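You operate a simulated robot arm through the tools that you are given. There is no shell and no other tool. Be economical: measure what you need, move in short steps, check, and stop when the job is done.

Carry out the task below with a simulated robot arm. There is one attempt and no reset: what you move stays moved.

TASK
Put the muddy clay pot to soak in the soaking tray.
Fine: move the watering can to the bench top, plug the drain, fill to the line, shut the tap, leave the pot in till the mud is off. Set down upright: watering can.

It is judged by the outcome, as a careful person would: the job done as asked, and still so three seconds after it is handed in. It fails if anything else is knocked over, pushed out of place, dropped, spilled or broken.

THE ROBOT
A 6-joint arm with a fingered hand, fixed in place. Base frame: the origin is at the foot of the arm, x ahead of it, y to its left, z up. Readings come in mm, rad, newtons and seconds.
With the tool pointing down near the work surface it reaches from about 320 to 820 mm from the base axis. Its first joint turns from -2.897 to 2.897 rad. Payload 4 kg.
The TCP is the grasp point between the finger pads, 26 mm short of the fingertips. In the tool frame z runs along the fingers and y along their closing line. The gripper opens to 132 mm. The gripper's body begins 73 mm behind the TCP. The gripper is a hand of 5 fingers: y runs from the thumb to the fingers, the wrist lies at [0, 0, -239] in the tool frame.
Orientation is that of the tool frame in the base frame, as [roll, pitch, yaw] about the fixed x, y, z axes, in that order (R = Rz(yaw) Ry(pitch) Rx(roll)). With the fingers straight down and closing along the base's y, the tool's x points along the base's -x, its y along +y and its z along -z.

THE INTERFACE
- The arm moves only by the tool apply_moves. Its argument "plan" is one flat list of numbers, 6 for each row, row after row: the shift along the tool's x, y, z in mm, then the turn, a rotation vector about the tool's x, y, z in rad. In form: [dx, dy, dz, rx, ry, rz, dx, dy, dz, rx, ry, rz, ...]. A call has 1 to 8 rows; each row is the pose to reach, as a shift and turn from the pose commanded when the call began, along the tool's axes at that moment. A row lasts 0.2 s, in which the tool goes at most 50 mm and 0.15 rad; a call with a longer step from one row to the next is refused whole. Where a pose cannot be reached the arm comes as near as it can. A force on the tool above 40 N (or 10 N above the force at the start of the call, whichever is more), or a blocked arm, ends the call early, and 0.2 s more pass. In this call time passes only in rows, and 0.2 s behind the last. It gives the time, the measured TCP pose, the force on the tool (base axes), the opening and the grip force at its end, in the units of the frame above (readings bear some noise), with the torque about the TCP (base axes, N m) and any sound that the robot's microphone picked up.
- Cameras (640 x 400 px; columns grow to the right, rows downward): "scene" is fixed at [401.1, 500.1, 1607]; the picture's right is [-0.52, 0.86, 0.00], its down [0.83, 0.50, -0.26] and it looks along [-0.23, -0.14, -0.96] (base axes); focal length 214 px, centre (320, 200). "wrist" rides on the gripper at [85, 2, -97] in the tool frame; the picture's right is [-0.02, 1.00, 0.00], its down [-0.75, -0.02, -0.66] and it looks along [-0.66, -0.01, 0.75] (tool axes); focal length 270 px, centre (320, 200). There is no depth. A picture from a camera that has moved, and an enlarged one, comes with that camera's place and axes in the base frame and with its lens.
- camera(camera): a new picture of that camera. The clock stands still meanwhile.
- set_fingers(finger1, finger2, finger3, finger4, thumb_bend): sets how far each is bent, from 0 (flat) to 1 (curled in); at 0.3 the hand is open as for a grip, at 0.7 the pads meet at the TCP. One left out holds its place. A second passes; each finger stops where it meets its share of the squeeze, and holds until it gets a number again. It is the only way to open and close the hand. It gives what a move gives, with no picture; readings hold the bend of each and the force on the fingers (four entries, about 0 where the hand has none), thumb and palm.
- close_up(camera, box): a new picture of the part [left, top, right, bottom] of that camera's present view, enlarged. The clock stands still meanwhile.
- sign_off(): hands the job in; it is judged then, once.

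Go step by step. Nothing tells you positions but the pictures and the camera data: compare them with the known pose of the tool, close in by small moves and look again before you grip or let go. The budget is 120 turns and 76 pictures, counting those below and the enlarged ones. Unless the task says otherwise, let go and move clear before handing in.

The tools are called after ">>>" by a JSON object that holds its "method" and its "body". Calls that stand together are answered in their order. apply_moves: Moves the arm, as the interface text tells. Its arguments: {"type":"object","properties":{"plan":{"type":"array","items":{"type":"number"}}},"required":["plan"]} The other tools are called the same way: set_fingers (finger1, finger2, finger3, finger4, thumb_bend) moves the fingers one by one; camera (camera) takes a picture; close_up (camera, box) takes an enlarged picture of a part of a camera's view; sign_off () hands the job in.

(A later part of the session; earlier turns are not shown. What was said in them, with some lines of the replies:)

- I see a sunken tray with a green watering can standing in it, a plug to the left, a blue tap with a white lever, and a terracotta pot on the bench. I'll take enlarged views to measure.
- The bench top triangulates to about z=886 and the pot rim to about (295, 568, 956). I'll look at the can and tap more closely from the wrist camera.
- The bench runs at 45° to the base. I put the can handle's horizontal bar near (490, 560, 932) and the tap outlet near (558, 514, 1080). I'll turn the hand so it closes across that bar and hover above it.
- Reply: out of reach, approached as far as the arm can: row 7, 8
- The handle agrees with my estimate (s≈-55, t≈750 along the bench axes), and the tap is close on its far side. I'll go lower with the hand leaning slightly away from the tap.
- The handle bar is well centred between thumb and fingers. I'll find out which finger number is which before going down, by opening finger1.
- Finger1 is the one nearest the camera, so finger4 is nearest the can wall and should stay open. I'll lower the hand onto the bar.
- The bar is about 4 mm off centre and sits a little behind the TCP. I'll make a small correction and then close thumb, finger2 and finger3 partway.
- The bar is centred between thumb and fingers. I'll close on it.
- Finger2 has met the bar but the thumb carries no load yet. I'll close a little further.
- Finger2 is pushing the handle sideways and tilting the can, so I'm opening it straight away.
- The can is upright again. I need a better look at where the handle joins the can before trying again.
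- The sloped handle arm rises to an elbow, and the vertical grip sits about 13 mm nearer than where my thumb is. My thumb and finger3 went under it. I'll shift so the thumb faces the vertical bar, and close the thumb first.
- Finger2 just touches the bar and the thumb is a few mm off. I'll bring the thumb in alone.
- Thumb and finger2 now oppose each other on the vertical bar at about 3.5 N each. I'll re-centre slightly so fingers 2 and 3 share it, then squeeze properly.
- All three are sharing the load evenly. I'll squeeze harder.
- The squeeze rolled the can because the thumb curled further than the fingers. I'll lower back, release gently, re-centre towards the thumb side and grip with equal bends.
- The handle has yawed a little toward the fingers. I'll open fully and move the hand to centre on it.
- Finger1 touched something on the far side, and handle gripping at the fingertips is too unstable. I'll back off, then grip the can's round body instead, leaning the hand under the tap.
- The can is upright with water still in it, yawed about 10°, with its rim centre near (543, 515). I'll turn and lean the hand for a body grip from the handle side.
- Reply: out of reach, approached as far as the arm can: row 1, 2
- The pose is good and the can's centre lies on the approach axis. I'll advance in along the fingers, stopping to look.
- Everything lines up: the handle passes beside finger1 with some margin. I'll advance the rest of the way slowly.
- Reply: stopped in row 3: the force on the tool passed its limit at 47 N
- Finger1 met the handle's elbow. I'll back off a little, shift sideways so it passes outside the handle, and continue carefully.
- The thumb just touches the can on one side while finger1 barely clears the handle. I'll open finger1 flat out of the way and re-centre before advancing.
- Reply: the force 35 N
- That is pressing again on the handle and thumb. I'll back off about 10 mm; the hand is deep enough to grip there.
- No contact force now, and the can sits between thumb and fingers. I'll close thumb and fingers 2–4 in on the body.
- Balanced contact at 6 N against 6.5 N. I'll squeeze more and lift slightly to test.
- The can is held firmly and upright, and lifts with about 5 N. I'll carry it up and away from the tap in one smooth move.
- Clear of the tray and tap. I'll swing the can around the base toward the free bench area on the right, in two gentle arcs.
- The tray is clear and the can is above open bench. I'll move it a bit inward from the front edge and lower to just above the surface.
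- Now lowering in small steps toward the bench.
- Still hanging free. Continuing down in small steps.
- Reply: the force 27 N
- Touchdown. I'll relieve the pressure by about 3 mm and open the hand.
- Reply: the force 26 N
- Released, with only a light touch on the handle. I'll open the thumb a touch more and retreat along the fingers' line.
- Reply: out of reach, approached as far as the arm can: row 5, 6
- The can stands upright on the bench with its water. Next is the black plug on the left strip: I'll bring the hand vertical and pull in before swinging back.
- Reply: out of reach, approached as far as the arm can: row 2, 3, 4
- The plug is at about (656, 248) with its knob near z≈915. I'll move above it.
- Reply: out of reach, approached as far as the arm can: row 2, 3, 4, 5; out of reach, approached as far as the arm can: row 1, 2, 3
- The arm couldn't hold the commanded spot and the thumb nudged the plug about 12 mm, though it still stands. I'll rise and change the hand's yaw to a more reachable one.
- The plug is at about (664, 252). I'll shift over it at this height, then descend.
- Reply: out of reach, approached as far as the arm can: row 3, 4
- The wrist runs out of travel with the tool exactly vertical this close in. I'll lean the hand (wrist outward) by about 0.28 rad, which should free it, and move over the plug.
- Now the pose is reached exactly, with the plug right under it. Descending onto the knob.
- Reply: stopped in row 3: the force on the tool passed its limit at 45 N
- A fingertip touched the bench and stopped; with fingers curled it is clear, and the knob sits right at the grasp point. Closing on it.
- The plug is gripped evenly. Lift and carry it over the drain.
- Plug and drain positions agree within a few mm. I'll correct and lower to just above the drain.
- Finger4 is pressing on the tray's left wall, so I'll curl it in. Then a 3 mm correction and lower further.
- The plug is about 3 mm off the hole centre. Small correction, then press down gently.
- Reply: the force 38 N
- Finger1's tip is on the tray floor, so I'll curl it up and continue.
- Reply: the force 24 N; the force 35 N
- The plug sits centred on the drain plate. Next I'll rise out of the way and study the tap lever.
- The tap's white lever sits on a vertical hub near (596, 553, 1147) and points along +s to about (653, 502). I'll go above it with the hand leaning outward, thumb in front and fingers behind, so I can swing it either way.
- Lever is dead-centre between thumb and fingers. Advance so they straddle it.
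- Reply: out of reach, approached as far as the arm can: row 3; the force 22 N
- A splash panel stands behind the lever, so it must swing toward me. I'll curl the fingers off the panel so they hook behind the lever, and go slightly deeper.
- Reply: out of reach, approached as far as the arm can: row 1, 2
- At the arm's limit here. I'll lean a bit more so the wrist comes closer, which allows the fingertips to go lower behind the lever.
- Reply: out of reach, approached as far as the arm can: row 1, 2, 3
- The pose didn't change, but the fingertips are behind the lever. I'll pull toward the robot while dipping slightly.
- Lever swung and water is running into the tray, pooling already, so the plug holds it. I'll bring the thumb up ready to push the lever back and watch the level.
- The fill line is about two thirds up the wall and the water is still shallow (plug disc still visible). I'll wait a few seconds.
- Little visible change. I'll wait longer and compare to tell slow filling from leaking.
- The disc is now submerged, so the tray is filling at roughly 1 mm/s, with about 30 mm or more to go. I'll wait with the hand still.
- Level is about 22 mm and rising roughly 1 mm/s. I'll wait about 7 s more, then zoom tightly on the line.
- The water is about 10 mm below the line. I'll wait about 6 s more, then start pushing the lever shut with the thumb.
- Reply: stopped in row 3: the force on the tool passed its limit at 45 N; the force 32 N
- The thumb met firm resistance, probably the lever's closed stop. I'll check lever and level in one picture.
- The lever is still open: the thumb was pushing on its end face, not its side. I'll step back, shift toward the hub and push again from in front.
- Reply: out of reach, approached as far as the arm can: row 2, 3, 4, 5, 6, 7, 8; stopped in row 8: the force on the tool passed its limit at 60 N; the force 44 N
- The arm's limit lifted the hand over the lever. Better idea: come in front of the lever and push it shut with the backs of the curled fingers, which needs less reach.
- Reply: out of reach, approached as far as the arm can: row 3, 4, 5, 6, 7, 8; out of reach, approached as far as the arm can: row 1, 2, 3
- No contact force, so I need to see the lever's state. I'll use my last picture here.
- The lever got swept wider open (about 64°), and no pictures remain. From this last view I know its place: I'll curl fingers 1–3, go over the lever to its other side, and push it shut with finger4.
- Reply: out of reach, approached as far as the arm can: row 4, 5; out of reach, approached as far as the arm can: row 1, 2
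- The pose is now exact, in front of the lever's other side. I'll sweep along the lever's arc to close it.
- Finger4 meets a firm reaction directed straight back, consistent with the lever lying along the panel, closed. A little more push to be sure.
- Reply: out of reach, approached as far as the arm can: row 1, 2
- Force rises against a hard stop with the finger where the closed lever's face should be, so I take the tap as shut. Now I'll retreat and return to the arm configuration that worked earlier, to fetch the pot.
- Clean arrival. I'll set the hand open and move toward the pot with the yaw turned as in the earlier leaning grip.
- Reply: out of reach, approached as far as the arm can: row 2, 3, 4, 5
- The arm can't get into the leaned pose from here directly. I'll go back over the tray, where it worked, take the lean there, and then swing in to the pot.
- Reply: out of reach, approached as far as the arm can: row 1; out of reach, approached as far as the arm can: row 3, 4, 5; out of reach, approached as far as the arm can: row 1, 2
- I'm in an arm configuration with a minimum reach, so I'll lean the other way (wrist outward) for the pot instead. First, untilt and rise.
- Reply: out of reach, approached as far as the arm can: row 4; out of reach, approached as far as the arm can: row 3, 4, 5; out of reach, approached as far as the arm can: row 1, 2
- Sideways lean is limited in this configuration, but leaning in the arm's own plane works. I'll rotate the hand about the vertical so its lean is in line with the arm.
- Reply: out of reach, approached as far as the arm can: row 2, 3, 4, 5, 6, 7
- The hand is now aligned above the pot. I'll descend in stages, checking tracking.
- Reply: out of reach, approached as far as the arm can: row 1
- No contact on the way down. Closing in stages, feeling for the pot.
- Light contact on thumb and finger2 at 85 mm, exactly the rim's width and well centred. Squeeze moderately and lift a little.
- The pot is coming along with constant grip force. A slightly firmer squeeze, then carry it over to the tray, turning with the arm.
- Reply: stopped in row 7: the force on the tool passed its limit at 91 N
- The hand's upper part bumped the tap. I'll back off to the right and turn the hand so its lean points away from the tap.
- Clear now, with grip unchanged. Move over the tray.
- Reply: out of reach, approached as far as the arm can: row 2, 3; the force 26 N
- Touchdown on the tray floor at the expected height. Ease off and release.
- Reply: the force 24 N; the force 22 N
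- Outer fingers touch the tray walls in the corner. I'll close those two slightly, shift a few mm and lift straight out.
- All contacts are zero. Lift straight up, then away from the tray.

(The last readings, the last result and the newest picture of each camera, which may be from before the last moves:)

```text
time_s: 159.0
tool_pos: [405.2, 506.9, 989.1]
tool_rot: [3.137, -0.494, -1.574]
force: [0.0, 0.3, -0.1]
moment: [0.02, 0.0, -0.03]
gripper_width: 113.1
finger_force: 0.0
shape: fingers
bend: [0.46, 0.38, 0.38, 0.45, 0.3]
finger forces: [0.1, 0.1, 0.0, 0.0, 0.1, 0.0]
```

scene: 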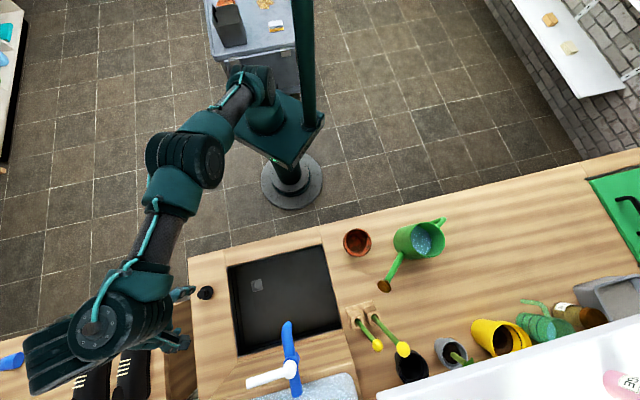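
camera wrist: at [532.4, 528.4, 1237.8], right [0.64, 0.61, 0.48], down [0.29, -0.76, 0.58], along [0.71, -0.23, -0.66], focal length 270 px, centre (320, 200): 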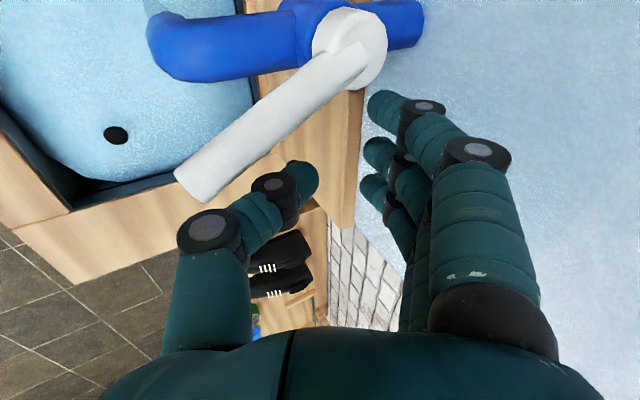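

The hand is clear. Now the pot soaks; I'll wait so the mud comes off.

>>> {"method": "apply_moves", "body": {"plan": [0, 0, 0, 0, 0, 0, 0, 0, 0, 0, 0, 0, 0, 0, 0, 0, 0, 0, 0, 0, 0, 0, 0, 0, 0, 0, 0, 0, 0, 0, 0, 0, 0, 0, 0, 0, 0, 0, 0, 0, 0, 0, 0, 0, 0, 0, 0, 0]}}

>>> {"method": "apply_moves", "body": {"plan": [0, 0, 0, 0, 0, 0, 0, 0, 0, 0, 0, 0, 0, 0, 0, 0, 0, 0, 0, 0, 0, 0, 0, 0, 0, 0, 0, 0, 0, 0, 0, 0, 0, 0, 0, 0, 0, 0, 0, 0, 0, 0, 0, 0, 0, 0, 0, 0]}}

>>> {"method": "apply_moves", "body": {"plan": [0, 0, 0, 0, 0, 0, 0, 0, 0, 0, 0, 0, 0, 0, 0, 0, 0, 0, 0, 0, 0, 0, 0, 0, 0, 0, 0, 0, 0, 0, 0, 0, 0, 0, 0, 0, 0, 0, 0, 0, 0, 0, 0, 0, 0, 0, 0, 0]}}

>>> {"method": "apply_moves", "body": {"plan": [0, 0, 0, 0, 0, 0, 0, 0, 0, 0, 0, 0, 0, 0, 0, 0, 0, 0, 0, 0, 0, 0, 0, 0, 0, 0, 0, 0, 0, 0, 0, 0, 0, 0, 0, 0, 0, 0, 0, 0, 0, 0, 0, 0, 0, 0, 0, 0]}}

>>> {"method": "apply_moves", "body": {"plan": [0, 0, 0, 0, 0, 0, 0, 0, 0, 0, 0, 0, 0, 0, 0, 0, 0, 0, 0, 0, 0, 0, 0, 0, 0, 0, 0, 0, 0, 0, 0, 0, 0, 0, 0, 0, 0, 0, 0, 0, 0, 0, 0, 0, 0, 0, 0, 0]}}

>>> {"method": "apply_moves", "body": {"plan": [0, 0, 0, 0, 0, 0, 0, 0, 0, 0, 0, 0, 0, 0, 0, 0, 0, 0, 0, 0, 0, 0, 0, 0, 0, 0, 0, 0, 0, 0, 0, 0, 0, 0, 0, 0, 0, 0, 0, 0, 0, 0, 0, 0, 0, 0, 0, 0]}}

>>> {"method": "apply_moves", "body": {"plan": [0, 0, 0, 0, 0, 0, 0, 0, 0, 0, 0, 0, 0, 0, 0, 0, 0, 0, 0, 0, 0, 0, 0, 0, 0, 0, 0, 0, 0, 0, 0, 0, 0, 0, 0, 0, 0, 0, 0, 0, 0, 0, 0, 0, 0, 0, 0, 0]}}

>>> {"method": "apply_moves", "body": {"plan": [0, 0, 0, 0, 0, 0, 0, 0, 0, 0, 0, 0, 0, 0, 0, 0, 0, 0, 0, 0, 0, 0, 0, 0, 0, 0, 0, 0, 0, 0, 0, 0, 0, 0, 0, 0, 0, 0, 0, 0, 0, 0, 0, 0, 0, 0, 0, 0]}}

>>> {"method": "apply_moves", "body": {"plan": [0, 0, 0, 0, 0, 0, 0, 0, 0, 0, 0, 0, 0, 0, 0, 0, 0, 0, 0, 0, 0, 0, 0, 0, 0, 0, 0, 0, 0, 0, 0, 0, 0, 0, 0, 0, 0, 0, 0, 0, 0, 0, 0, 0, 0, 0, 0, 0]}}

>>> {"method": "apply_moves", "body": {"plan": [0, 0, 0, 0, 0, 0, 0, 0, 0, 0, 0, 0, 0, 0, 0, 0, 0, 0, 0, 0, 0, 0, 0, 0, 0, 0, 0, 0, 0, 0, 0, 0, 0, 0, 0, 0, 0, 0, 0, 0, 0, 0, 0, 0, 0, 0, 0, 0]}}

>>> {"method": "apply_moves", "body": {"plan": [0, 0, 0, 0, 0, 0, 0, 0, 0, 0, 0, 0, 0, 0, 0, 0, 0, 0, 0, 0, 0, 0, 0, 0, 0, 0, 0, 0, 0, 0, 0, 0, 0, 0, 0, 0, 0, 0, 0, 0, 0, 0, 0, 0, 0, 0, 0, 0]}}

>>> {"method": "apply_moves", "body": {"plan": [0, 0, 0, 0, 0, 0, 0, 0, 0, 0, 0, 0, 0, 0, 0, 0, 0, 0, 0, 0, 0, 0, 0, 0, 0, 0, 0, 0, 0, 0, 0, 0, 0, 0, 0, 0, 0, 0, 0, 0, 0, 0, 0, 0, 0, 0, 0, 0]}}

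```text
time_s: 160.8
tool_pos: [403.6, 506.3, 989.0]
tool_rot: [3.137, -0.493, -1.574]
force: [-1.2, 0.2, 0.1]
moment: [-0.02, 0.02, 0.0]
gripper_width: 113.4
finger_force: 0.0
shape: fingers
bend: [0.46, 0.38, 0.38, 0.45, 0.3]
finger forces: [0.1, 0.0, 0.1, 0.0, 0.0, 0.0]
```

```text
time_s: 162.6
tool_pos: [404.1, 505.7, 989.0]
tool_rot: [3.136, -0.492, -1.572]
force: [-1.0, 0.0, 0.2]
moment: [-0.02, -0.03, -0.04]
gripper_width: 113.3
finger_force: 0.0
shape: fingers
bend: [0.46, 0.38, 0.38, 0.45, 0.3]
finger forces: [0.0, 0.1, 0.0, 0.0, 0.0, 0.1]
```

```text
time_s: 164.4
tool_pos: [404.1, 506.0, 988.8]
tool_rot: [3.135, -0.494, -1.572]
force: [-0.3, -0.7, -0.3]
moment: [0.01, 0.01, -0.01]
gripper_width: 113.3
finger_force: 0.1
shape: fingers
bend: [0.46, 0.38, 0.38, 0.45, 0.3]
finger forces: [0.0, 0.0, 0.1, 0.1, 0.1, 0.0]
```

```text
time_s: 166.2
tool_pos: [405.2, 505.4, 989.3]
tool_rot: [3.136, -0.494, -1.572]
force: [-0.1, 0.2, 0.0]
moment: [0.0, 0.01, 0.0]
gripper_width: 113.5
finger_force: 0.1
shape: fingers
bend: [0.46, 0.38, 0.38, 0.45, 0.3]
finger forces: [0.0, 0.0, 0.1, 0.0, 0.0, 0.0]
```

```text
time_s: 168.0
tool_pos: [404.3, 506.2, 988.7]
tool_rot: [3.136, -0.494, -1.572]
force: [0.0, -0.2, -0.1]
moment: [-0.01, -0.01, -0.02]
gripper_width: 113.4
finger_force: 0.1
shape: fingers
bend: [0.46, 0.38, 0.38, 0.45, 0.3]
finger forces: [0.0, 0.0, 0.0, 0.0, 0.0, 0.0]
```

```text
time_s: 169.8
tool_pos: [404.8, 506.2, 988.0]
tool_rot: [3.137, -0.494, -1.572]
force: [0.2, 0.9, -0.1]
moment: [-0.02, -0.02, 0.05]
gripper_width: 113.5
finger_force: 0.1
shape: fingers
bend: [0.46, 0.38, 0.38, 0.45, 0.3]
finger forces: [0.1, 0.0, 0.1, 0.0, 0.1, 0.2]
```

```text
time_s: 171.6
tool_pos: [403.0, 507.0, 988.5]
tool_rot: [3.136, -0.494, -1.573]
force: [-0.3, -0.1, 0.6]
moment: [0.02, -0.01, 0.01]
gripper_width: 113.4
finger_force: 0.0
shape: fingers
bend: [0.46, 0.38, 0.38, 0.45, 0.3]
finger forces: [0.0, 0.1, 0.0, 0.0, 0.1, 0.1]
```

```text
time_s: 173.4
tool_pos: [404.2, 506.6, 989.4]
tool_rot: [3.136, -0.494, -1.571]
force: [-0.3, 0.8, -0.6]
moment: [0.04, -0.02, 0.01]
gripper_width: 113.5
finger_force: 0.1
shape: fingers
bend: [0.46, 0.38, 0.38, 0.45, 0.3]
finger forces: [0.0, 0.0, 0.1, 0.1, 0.0, 0.0]
```

```text
time_s: 175.2
tool_pos: [404.0, 506.9, 988.5]
tool_rot: [3.136, -0.494, -1.573]
force: [0.9, 0.8, 0.5]
moment: [0.0, 0.03, 0.0]
gripper_width: 113.1
finger_force: 0.0
shape: fingers
bend: [0.46, 0.38, 0.38, 0.45, 0.3]
finger forces: [0.0, 0.0, 0.0, 0.1, 0.1, 0.0]
```

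```text
time_s: 177.0
tool_pos: [404.3, 506.6, 989.5]
tool_rot: [3.138, -0.494, -1.573]
force: [0.6, 0.6, 0.4]
moment: [-0.02, 0.0, 0.02]
gripper_width: 113.5
finger_force: 0.1
shape: fingers
bend: [0.46, 0.38, 0.38, 0.45, 0.3]
finger forces: [0.1, 0.0, 0.1, 0.0, 0.1, 0.1]
```

```text
time_s: 178.8
tool_pos: [403.9, 505.7, 989.4]
tool_rot: [3.137, -0.495, -1.574]
force: [-0.1, -0.5, -0.3]
moment: [-0.03, 0.0, 0.0]
gripper_width: 113.5
finger_force: 0.0
shape: fingers
bend: [0.46, 0.38, 0.38, 0.45, 0.3]
finger forces: [0.0, 0.1, 0.1, 0.1, 0.1, 0.0]
```

```text
time_s: 180.6
tool_pos: [404.0, 505.8, 988.0]
tool_rot: [3.137, -0.493, -1.573]
force: [-0.1, -0.1, 0.5]
moment: [0.0, 0.02, 0.01]
gripper_width: 113.1
finger_force: 0.1
shape: fingers
bend: [0.46, 0.38, 0.38, 0.45, 0.3]
finger forces: [0.0, 0.1, 0.0, 0.1, 0.1, 0.0]
```

No sounds and no contact. I'll soak a while longer.

>>> {"method": "apply_moves", "body": {"plan": [0, 0, 0, 0, 0, 0, 0, 0, 0, 0, 0, 0, 0, 0, 0, 0, 0, 0, 0, 0, 0, 0, 0, 0, 0, 0, 0, 0, 0, 0, 0, 0, 0, 0, 0, 0, 0, 0, 0, 0, 0, 0, 0, 0, 0, 0, 0, 0]}}

>>> {"method": "apply_moves", "body": {"plan": [0, 0, 0, 0, 0, 0, 0, 0, 0, 0, 0, 0, 0, 0, 0, 0, 0, 0, 0, 0, 0, 0, 0, 0, 0, 0, 0, 0, 0, 0, 0, 0, 0, 0, 0, 0, 0, 0, 0, 0, 0, 0, 0, 0, 0, 0, 0, 0]}}

>>> {"method": "apply_moves", "body": {"plan": [0, 0, 0, 0, 0, 0, 0, 0, 0, 0, 0, 0, 0, 0, 0, 0, 0, 0, 0, 0, 0, 0, 0, 0, 0, 0, 0, 0, 0, 0, 0, 0, 0, 0, 0, 0, 0, 0, 0, 0, 0, 0, 0, 0, 0, 0, 0, 0]}}

>>> {"method": "apply_moves", "body": {"plan": [0, 0, 0, 0, 0, 0, 0, 0, 0, 0, 0, 0, 0, 0, 0, 0, 0, 0, 0, 0, 0, 0, 0, 0, 0, 0, 0, 0, 0, 0, 0, 0, 0, 0, 0, 0, 0, 0, 0, 0, 0, 0, 0, 0, 0, 0, 0, 0]}}

>>> {"method": "apply_moves", "body": {"plan": [0, 0, 0, 0, 0, 0, 0, 0, 0, 0, 0, 0, 0, 0, 0, 0, 0, 0, 0, 0, 0, 0, 0, 0, 0, 0, 0, 0, 0, 0, 0, 0, 0, 0, 0, 0, 0, 0, 0, 0, 0, 0, 0, 0, 0, 0, 0, 0]}}

>>> {"method": "apply_moves", "body": {"plan": [0, 0, 0, 0, 0, 0, 0, 0, 0, 0, 0, 0, 0, 0, 0, 0, 0, 0, 0, 0, 0, 0, 0, 0, 0, 0, 0, 0, 0, 0, 0, 0, 0, 0, 0, 0, 0, 0, 0, 0, 0, 0, 0, 0, 0, 0, 0, 0]}}

>>> {"method": "apply_moves", "body": {"plan": [0, 0, 0, 0, 0, 0, 0, 0, 0, 0, 0, 0, 0, 0, 0, 0, 0, 0, 0, 0, 0, 0, 0, 0, 0, 0, 0, 0, 0, 0, 0, 0, 0, 0, 0, 0, 0, 0, 0, 0, 0, 0, 0, 0, 0, 0, 0, 0]}}

>>> {"method": "apply_moves", "body": {"plan": [0, 0, 0, 0, 0, 0, 0, 0, 0, 0, 0, 0, 0, 0, 0, 0, 0, 0, 0, 0, 0, 0, 0, 0, 0, 0, 0, 0, 0, 0, 0, 0, 0, 0, 0, 0, 0, 0, 0, 0, 0, 0, 0, 0, 0, 0, 0, 0]}}

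>>> {"method": "apply_moves", "body": {"plan": [0, 0, 0, 0, 0, 0, 0, 0, 0, 0, 0, 0, 0, 0, 0, 0, 0, 0, 0, 0, 0, 0, 0, 0, 0, 0, 0, 0, 0, 0, 0, 0, 0, 0, 0, 0, 0, 0, 0, 0, 0, 0, 0, 0, 0, 0, 0, 0]}}

>>> {"method": "apply_moves", "body": {"plan": [0, 0, 0, 0, 0, 0, 0, 0, 0, 0, 0, 0, 0, 0, 0, 0, 0, 0, 0, 0, 0, 0, 0, 0, 0, 0, 0, 0, 0, 0, 0, 0, 0, 0, 0, 0, 0, 0, 0, 0, 0, 0, 0, 0, 0, 0, 0, 0]}}

>>> {"method": "apply_moves", "body": {"plan": [0, 0, 0, 0, 0, 0, 0, 0, 0, 0, 0, 0, 0, 0, 0, 0, 0, 0, 0, 0, 0, 0, 0, 0, 0, 0, 0, 0, 0, 0, 0, 0, 0, 0, 0, 0, 0, 0, 0, 0, 0, 0, 0, 0, 0, 0, 0, 0]}}

>>> {"method": "apply_moves", "body": {"plan": [0, 0, 0, 0, 0, 0, 0, 0, 0, 0, 0, 0, 0, 0, 0, 0, 0, 0, 0, 0, 0, 0, 0, 0, 0, 0, 0, 0, 0, 0, 0, 0, 0, 0, 0, 0, 0, 0, 0, 0, 0, 0, 0, 0, 0, 0, 0, 0]}}

```text
time_s: 182.4
tool_pos: [404.5, 506.4, 989.4]
tool_rot: [3.136, -0.494, -1.573]
force: [-0.5, 0.3, -0.5]
moment: [-0.02, 0.0, -0.03]
gripper_width: 113.3
finger_force: 0.1
shape: fingers
bend: [0.46, 0.38, 0.38, 0.45, 0.3]
finger forces: [0.0, 0.0, 0.0, 0.1, 0.0, 0.0]
```

```text
time_s: 184.2
tool_pos: [403.9, 505.8, 989.0]
tool_rot: [3.137, -0.494, -1.573]
force: [0.5, 1.2, -0.1]
moment: [0.01, 0.0, 0.01]
gripper_width: 113.5
finger_force: 0.1
shape: fingers
bend: [0.46, 0.38, 0.38, 0.45, 0.3]
finger forces: [0.0, 0.1, 0.0, 0.1, 0.1, 0.0]
```

```text
time_s: 186.0
tool_pos: [404.7, 506.0, 988.1]
tool_rot: [3.135, -0.494, -1.573]
force: [0.3, -0.5, -0.7]
moment: [-0.01, -0.03, 0.01]
gripper_width: 113.4
finger_force: 0.0
shape: fingers
bend: [0.46, 0.38, 0.38, 0.45, 0.3]
finger forces: [0.1, 0.0, 0.0, 0.1, 0.1, 0.1]
```

```text
time_s: 187.8
tool_pos: [405.2, 506.8, 988.7]
tool_rot: [3.136, -0.494, -1.573]
force: [0.1, 0.1, -0.2]
moment: [-0.01, 0.03, 0.0]
gripper_width: 113.4
finger_force: 0.0
shape: fingers
bend: [0.46, 0.38, 0.38, 0.45, 0.3]
finger forces: [0.1, 0.0, 0.0, 0.0, 0.1, 0.0]
```

```text
time_s: 189.6
tool_pos: [404.1, 506.3, 988.1]
tool_rot: [3.138, -0.494, -1.573]
force: [0.2, -0.2, -0.6]
moment: [-0.02, 0.0, -0.06]
gripper_width: 113.3
finger_force: 0.1
shape: fingers
bend: [0.46, 0.38, 0.38, 0.45, 0.3]
finger forces: [0.2, 0.1, 0.0, 0.0, 0.0, 0.1]
```

```text
time_s: 191.4
tool_pos: [404.1, 506.3, 989.7]
tool_rot: [3.136, -0.496, -1.572]
force: [0.3, 0.1, -0.2]
moment: [-0.02, 0.03, 0.01]
gripper_width: 113.3
finger_force: 0.1
shape: fingers
bend: [0.46, 0.38, 0.38, 0.45, 0.3]
finger forces: [0.0, 0.0, 0.0, 0.0, 0.1, 0.0]
```

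```text
time_s: 193.2
tool_pos: [403.8, 506.6, 989.2]
tool_rot: [3.136, -0.494, -1.572]
force: [-0.1, -0.2, -0.4]
moment: [0.01, -0.03, 0.02]
gripper_width: 113.4
finger_force: 0.1
shape: fingers
bend: [0.46, 0.38, 0.38, 0.45, 0.3]
finger forces: [0.1, 0.0, 0.0, 0.0, 0.1, 0.0]
```

```text
time_s: 195.0
tool_pos: [404.2, 506.4, 988.0]
tool_rot: [3.136, -0.495, -1.573]
force: [-0.1, 0.0, 0.8]
moment: [0.01, 0.0, 0.04]
gripper_width: 113.2
finger_force: 0.1
shape: fingers
bend: [0.46, 0.38, 0.38, 0.45, 0.3]
finger forces: [0.0, 0.1, 0.1, 0.1, 0.0, 0.0]
```

```text
time_s: 196.8
tool_pos: [404.4, 507.0, 990.1]
tool_rot: [3.136, -0.494, -1.572]
force: [0.0, 0.1, -0.2]
moment: [0.03, 0.03, -0.03]
gripper_width: 113.4
finger_force: 0.0
shape: fingers
bend: [0.46, 0.38, 0.38, 0.45, 0.3]
finger forces: [0.1, 0.0, 0.0, 0.0, 0.1, 0.1]
```

```text
time_s: 198.6
tool_pos: [404.3, 507.0, 988.1]
tool_rot: [3.136, -0.494, -1.571]
force: [0.0, 0.0, -0.1]
moment: [0.01, -0.05, 0.0]
gripper_width: 113.2
finger_force: 0.0
shape: fingers
bend: [0.46, 0.38, 0.38, 0.45, 0.3]
finger forces: [0.0, 0.1, 0.0, 0.0, 0.0, 0.0]
```

```text
time_s: 200.4
tool_pos: [404.5, 505.2, 988.9]
tool_rot: [3.137, -0.494, -1.573]
force: [0.3, 0.1, 0.2]
moment: [-0.03, 0.01, 0.0]
gripper_width: 113.4
finger_force: 0.0
shape: fingers
bend: [0.46, 0.38, 0.38, 0.45, 0.3]
finger forces: [0.1, 0.0, 0.1, 0.0, 0.0, 0.1]
```

```text
time_s: 202.2
tool_pos: [404.8, 505.9, 987.9]
tool_rot: [3.137, -0.494, -1.571]
force: [0.2, -0.4, 0.2]
moment: [0.01, -0.02, -0.01]
gripper_width: 113.5
finger_force: 0.2
shape: fingers
bend: [0.46, 0.38, 0.38, 0.45, 0.3]
finger forces: [0.0, 0.0, 0.0, 0.0, 0.1, 0.0]
```

The pot has soaked for about 48 s with the hand clear. With no pictures left I can't check the result by eye, so I'm handing in.

>>> {"method": "sign_off", "body": {}}

```text
The job is handed in.
```

I handed the job in with the pot soaking in the tray, but I had run out of pictures, so the tap, the water level and the mud are unchecked by eye.

- **Watering can:** it stands upright on the bench with its water still in it, seen in a picture after I let go.
- **Plug:** it is in the drain and held, because the water level rose steadily after the tap was opened.
- **Tap:** I pushed the lever back until it met firm resistance where the closed position should be. While closing it I first pushed it further open by mistake, so the tap ran several seconds longer than planned.
- **Water level:** from timing and earlier pictures I estimate it is close to the line, but it could be a few millimetres over or under.
- **Pot:** it was set down on the tray floor and left to soak for about 48 seconds. I couldn't see whether the mud came off.
- **Bumps:** the hand hit the tap hard (91 N) while carrying the pot. I also nudged the plug and tipped the can briefly early on. I saw no spill or damage from the earlier two, but I couldn't look at the tap after that hit.
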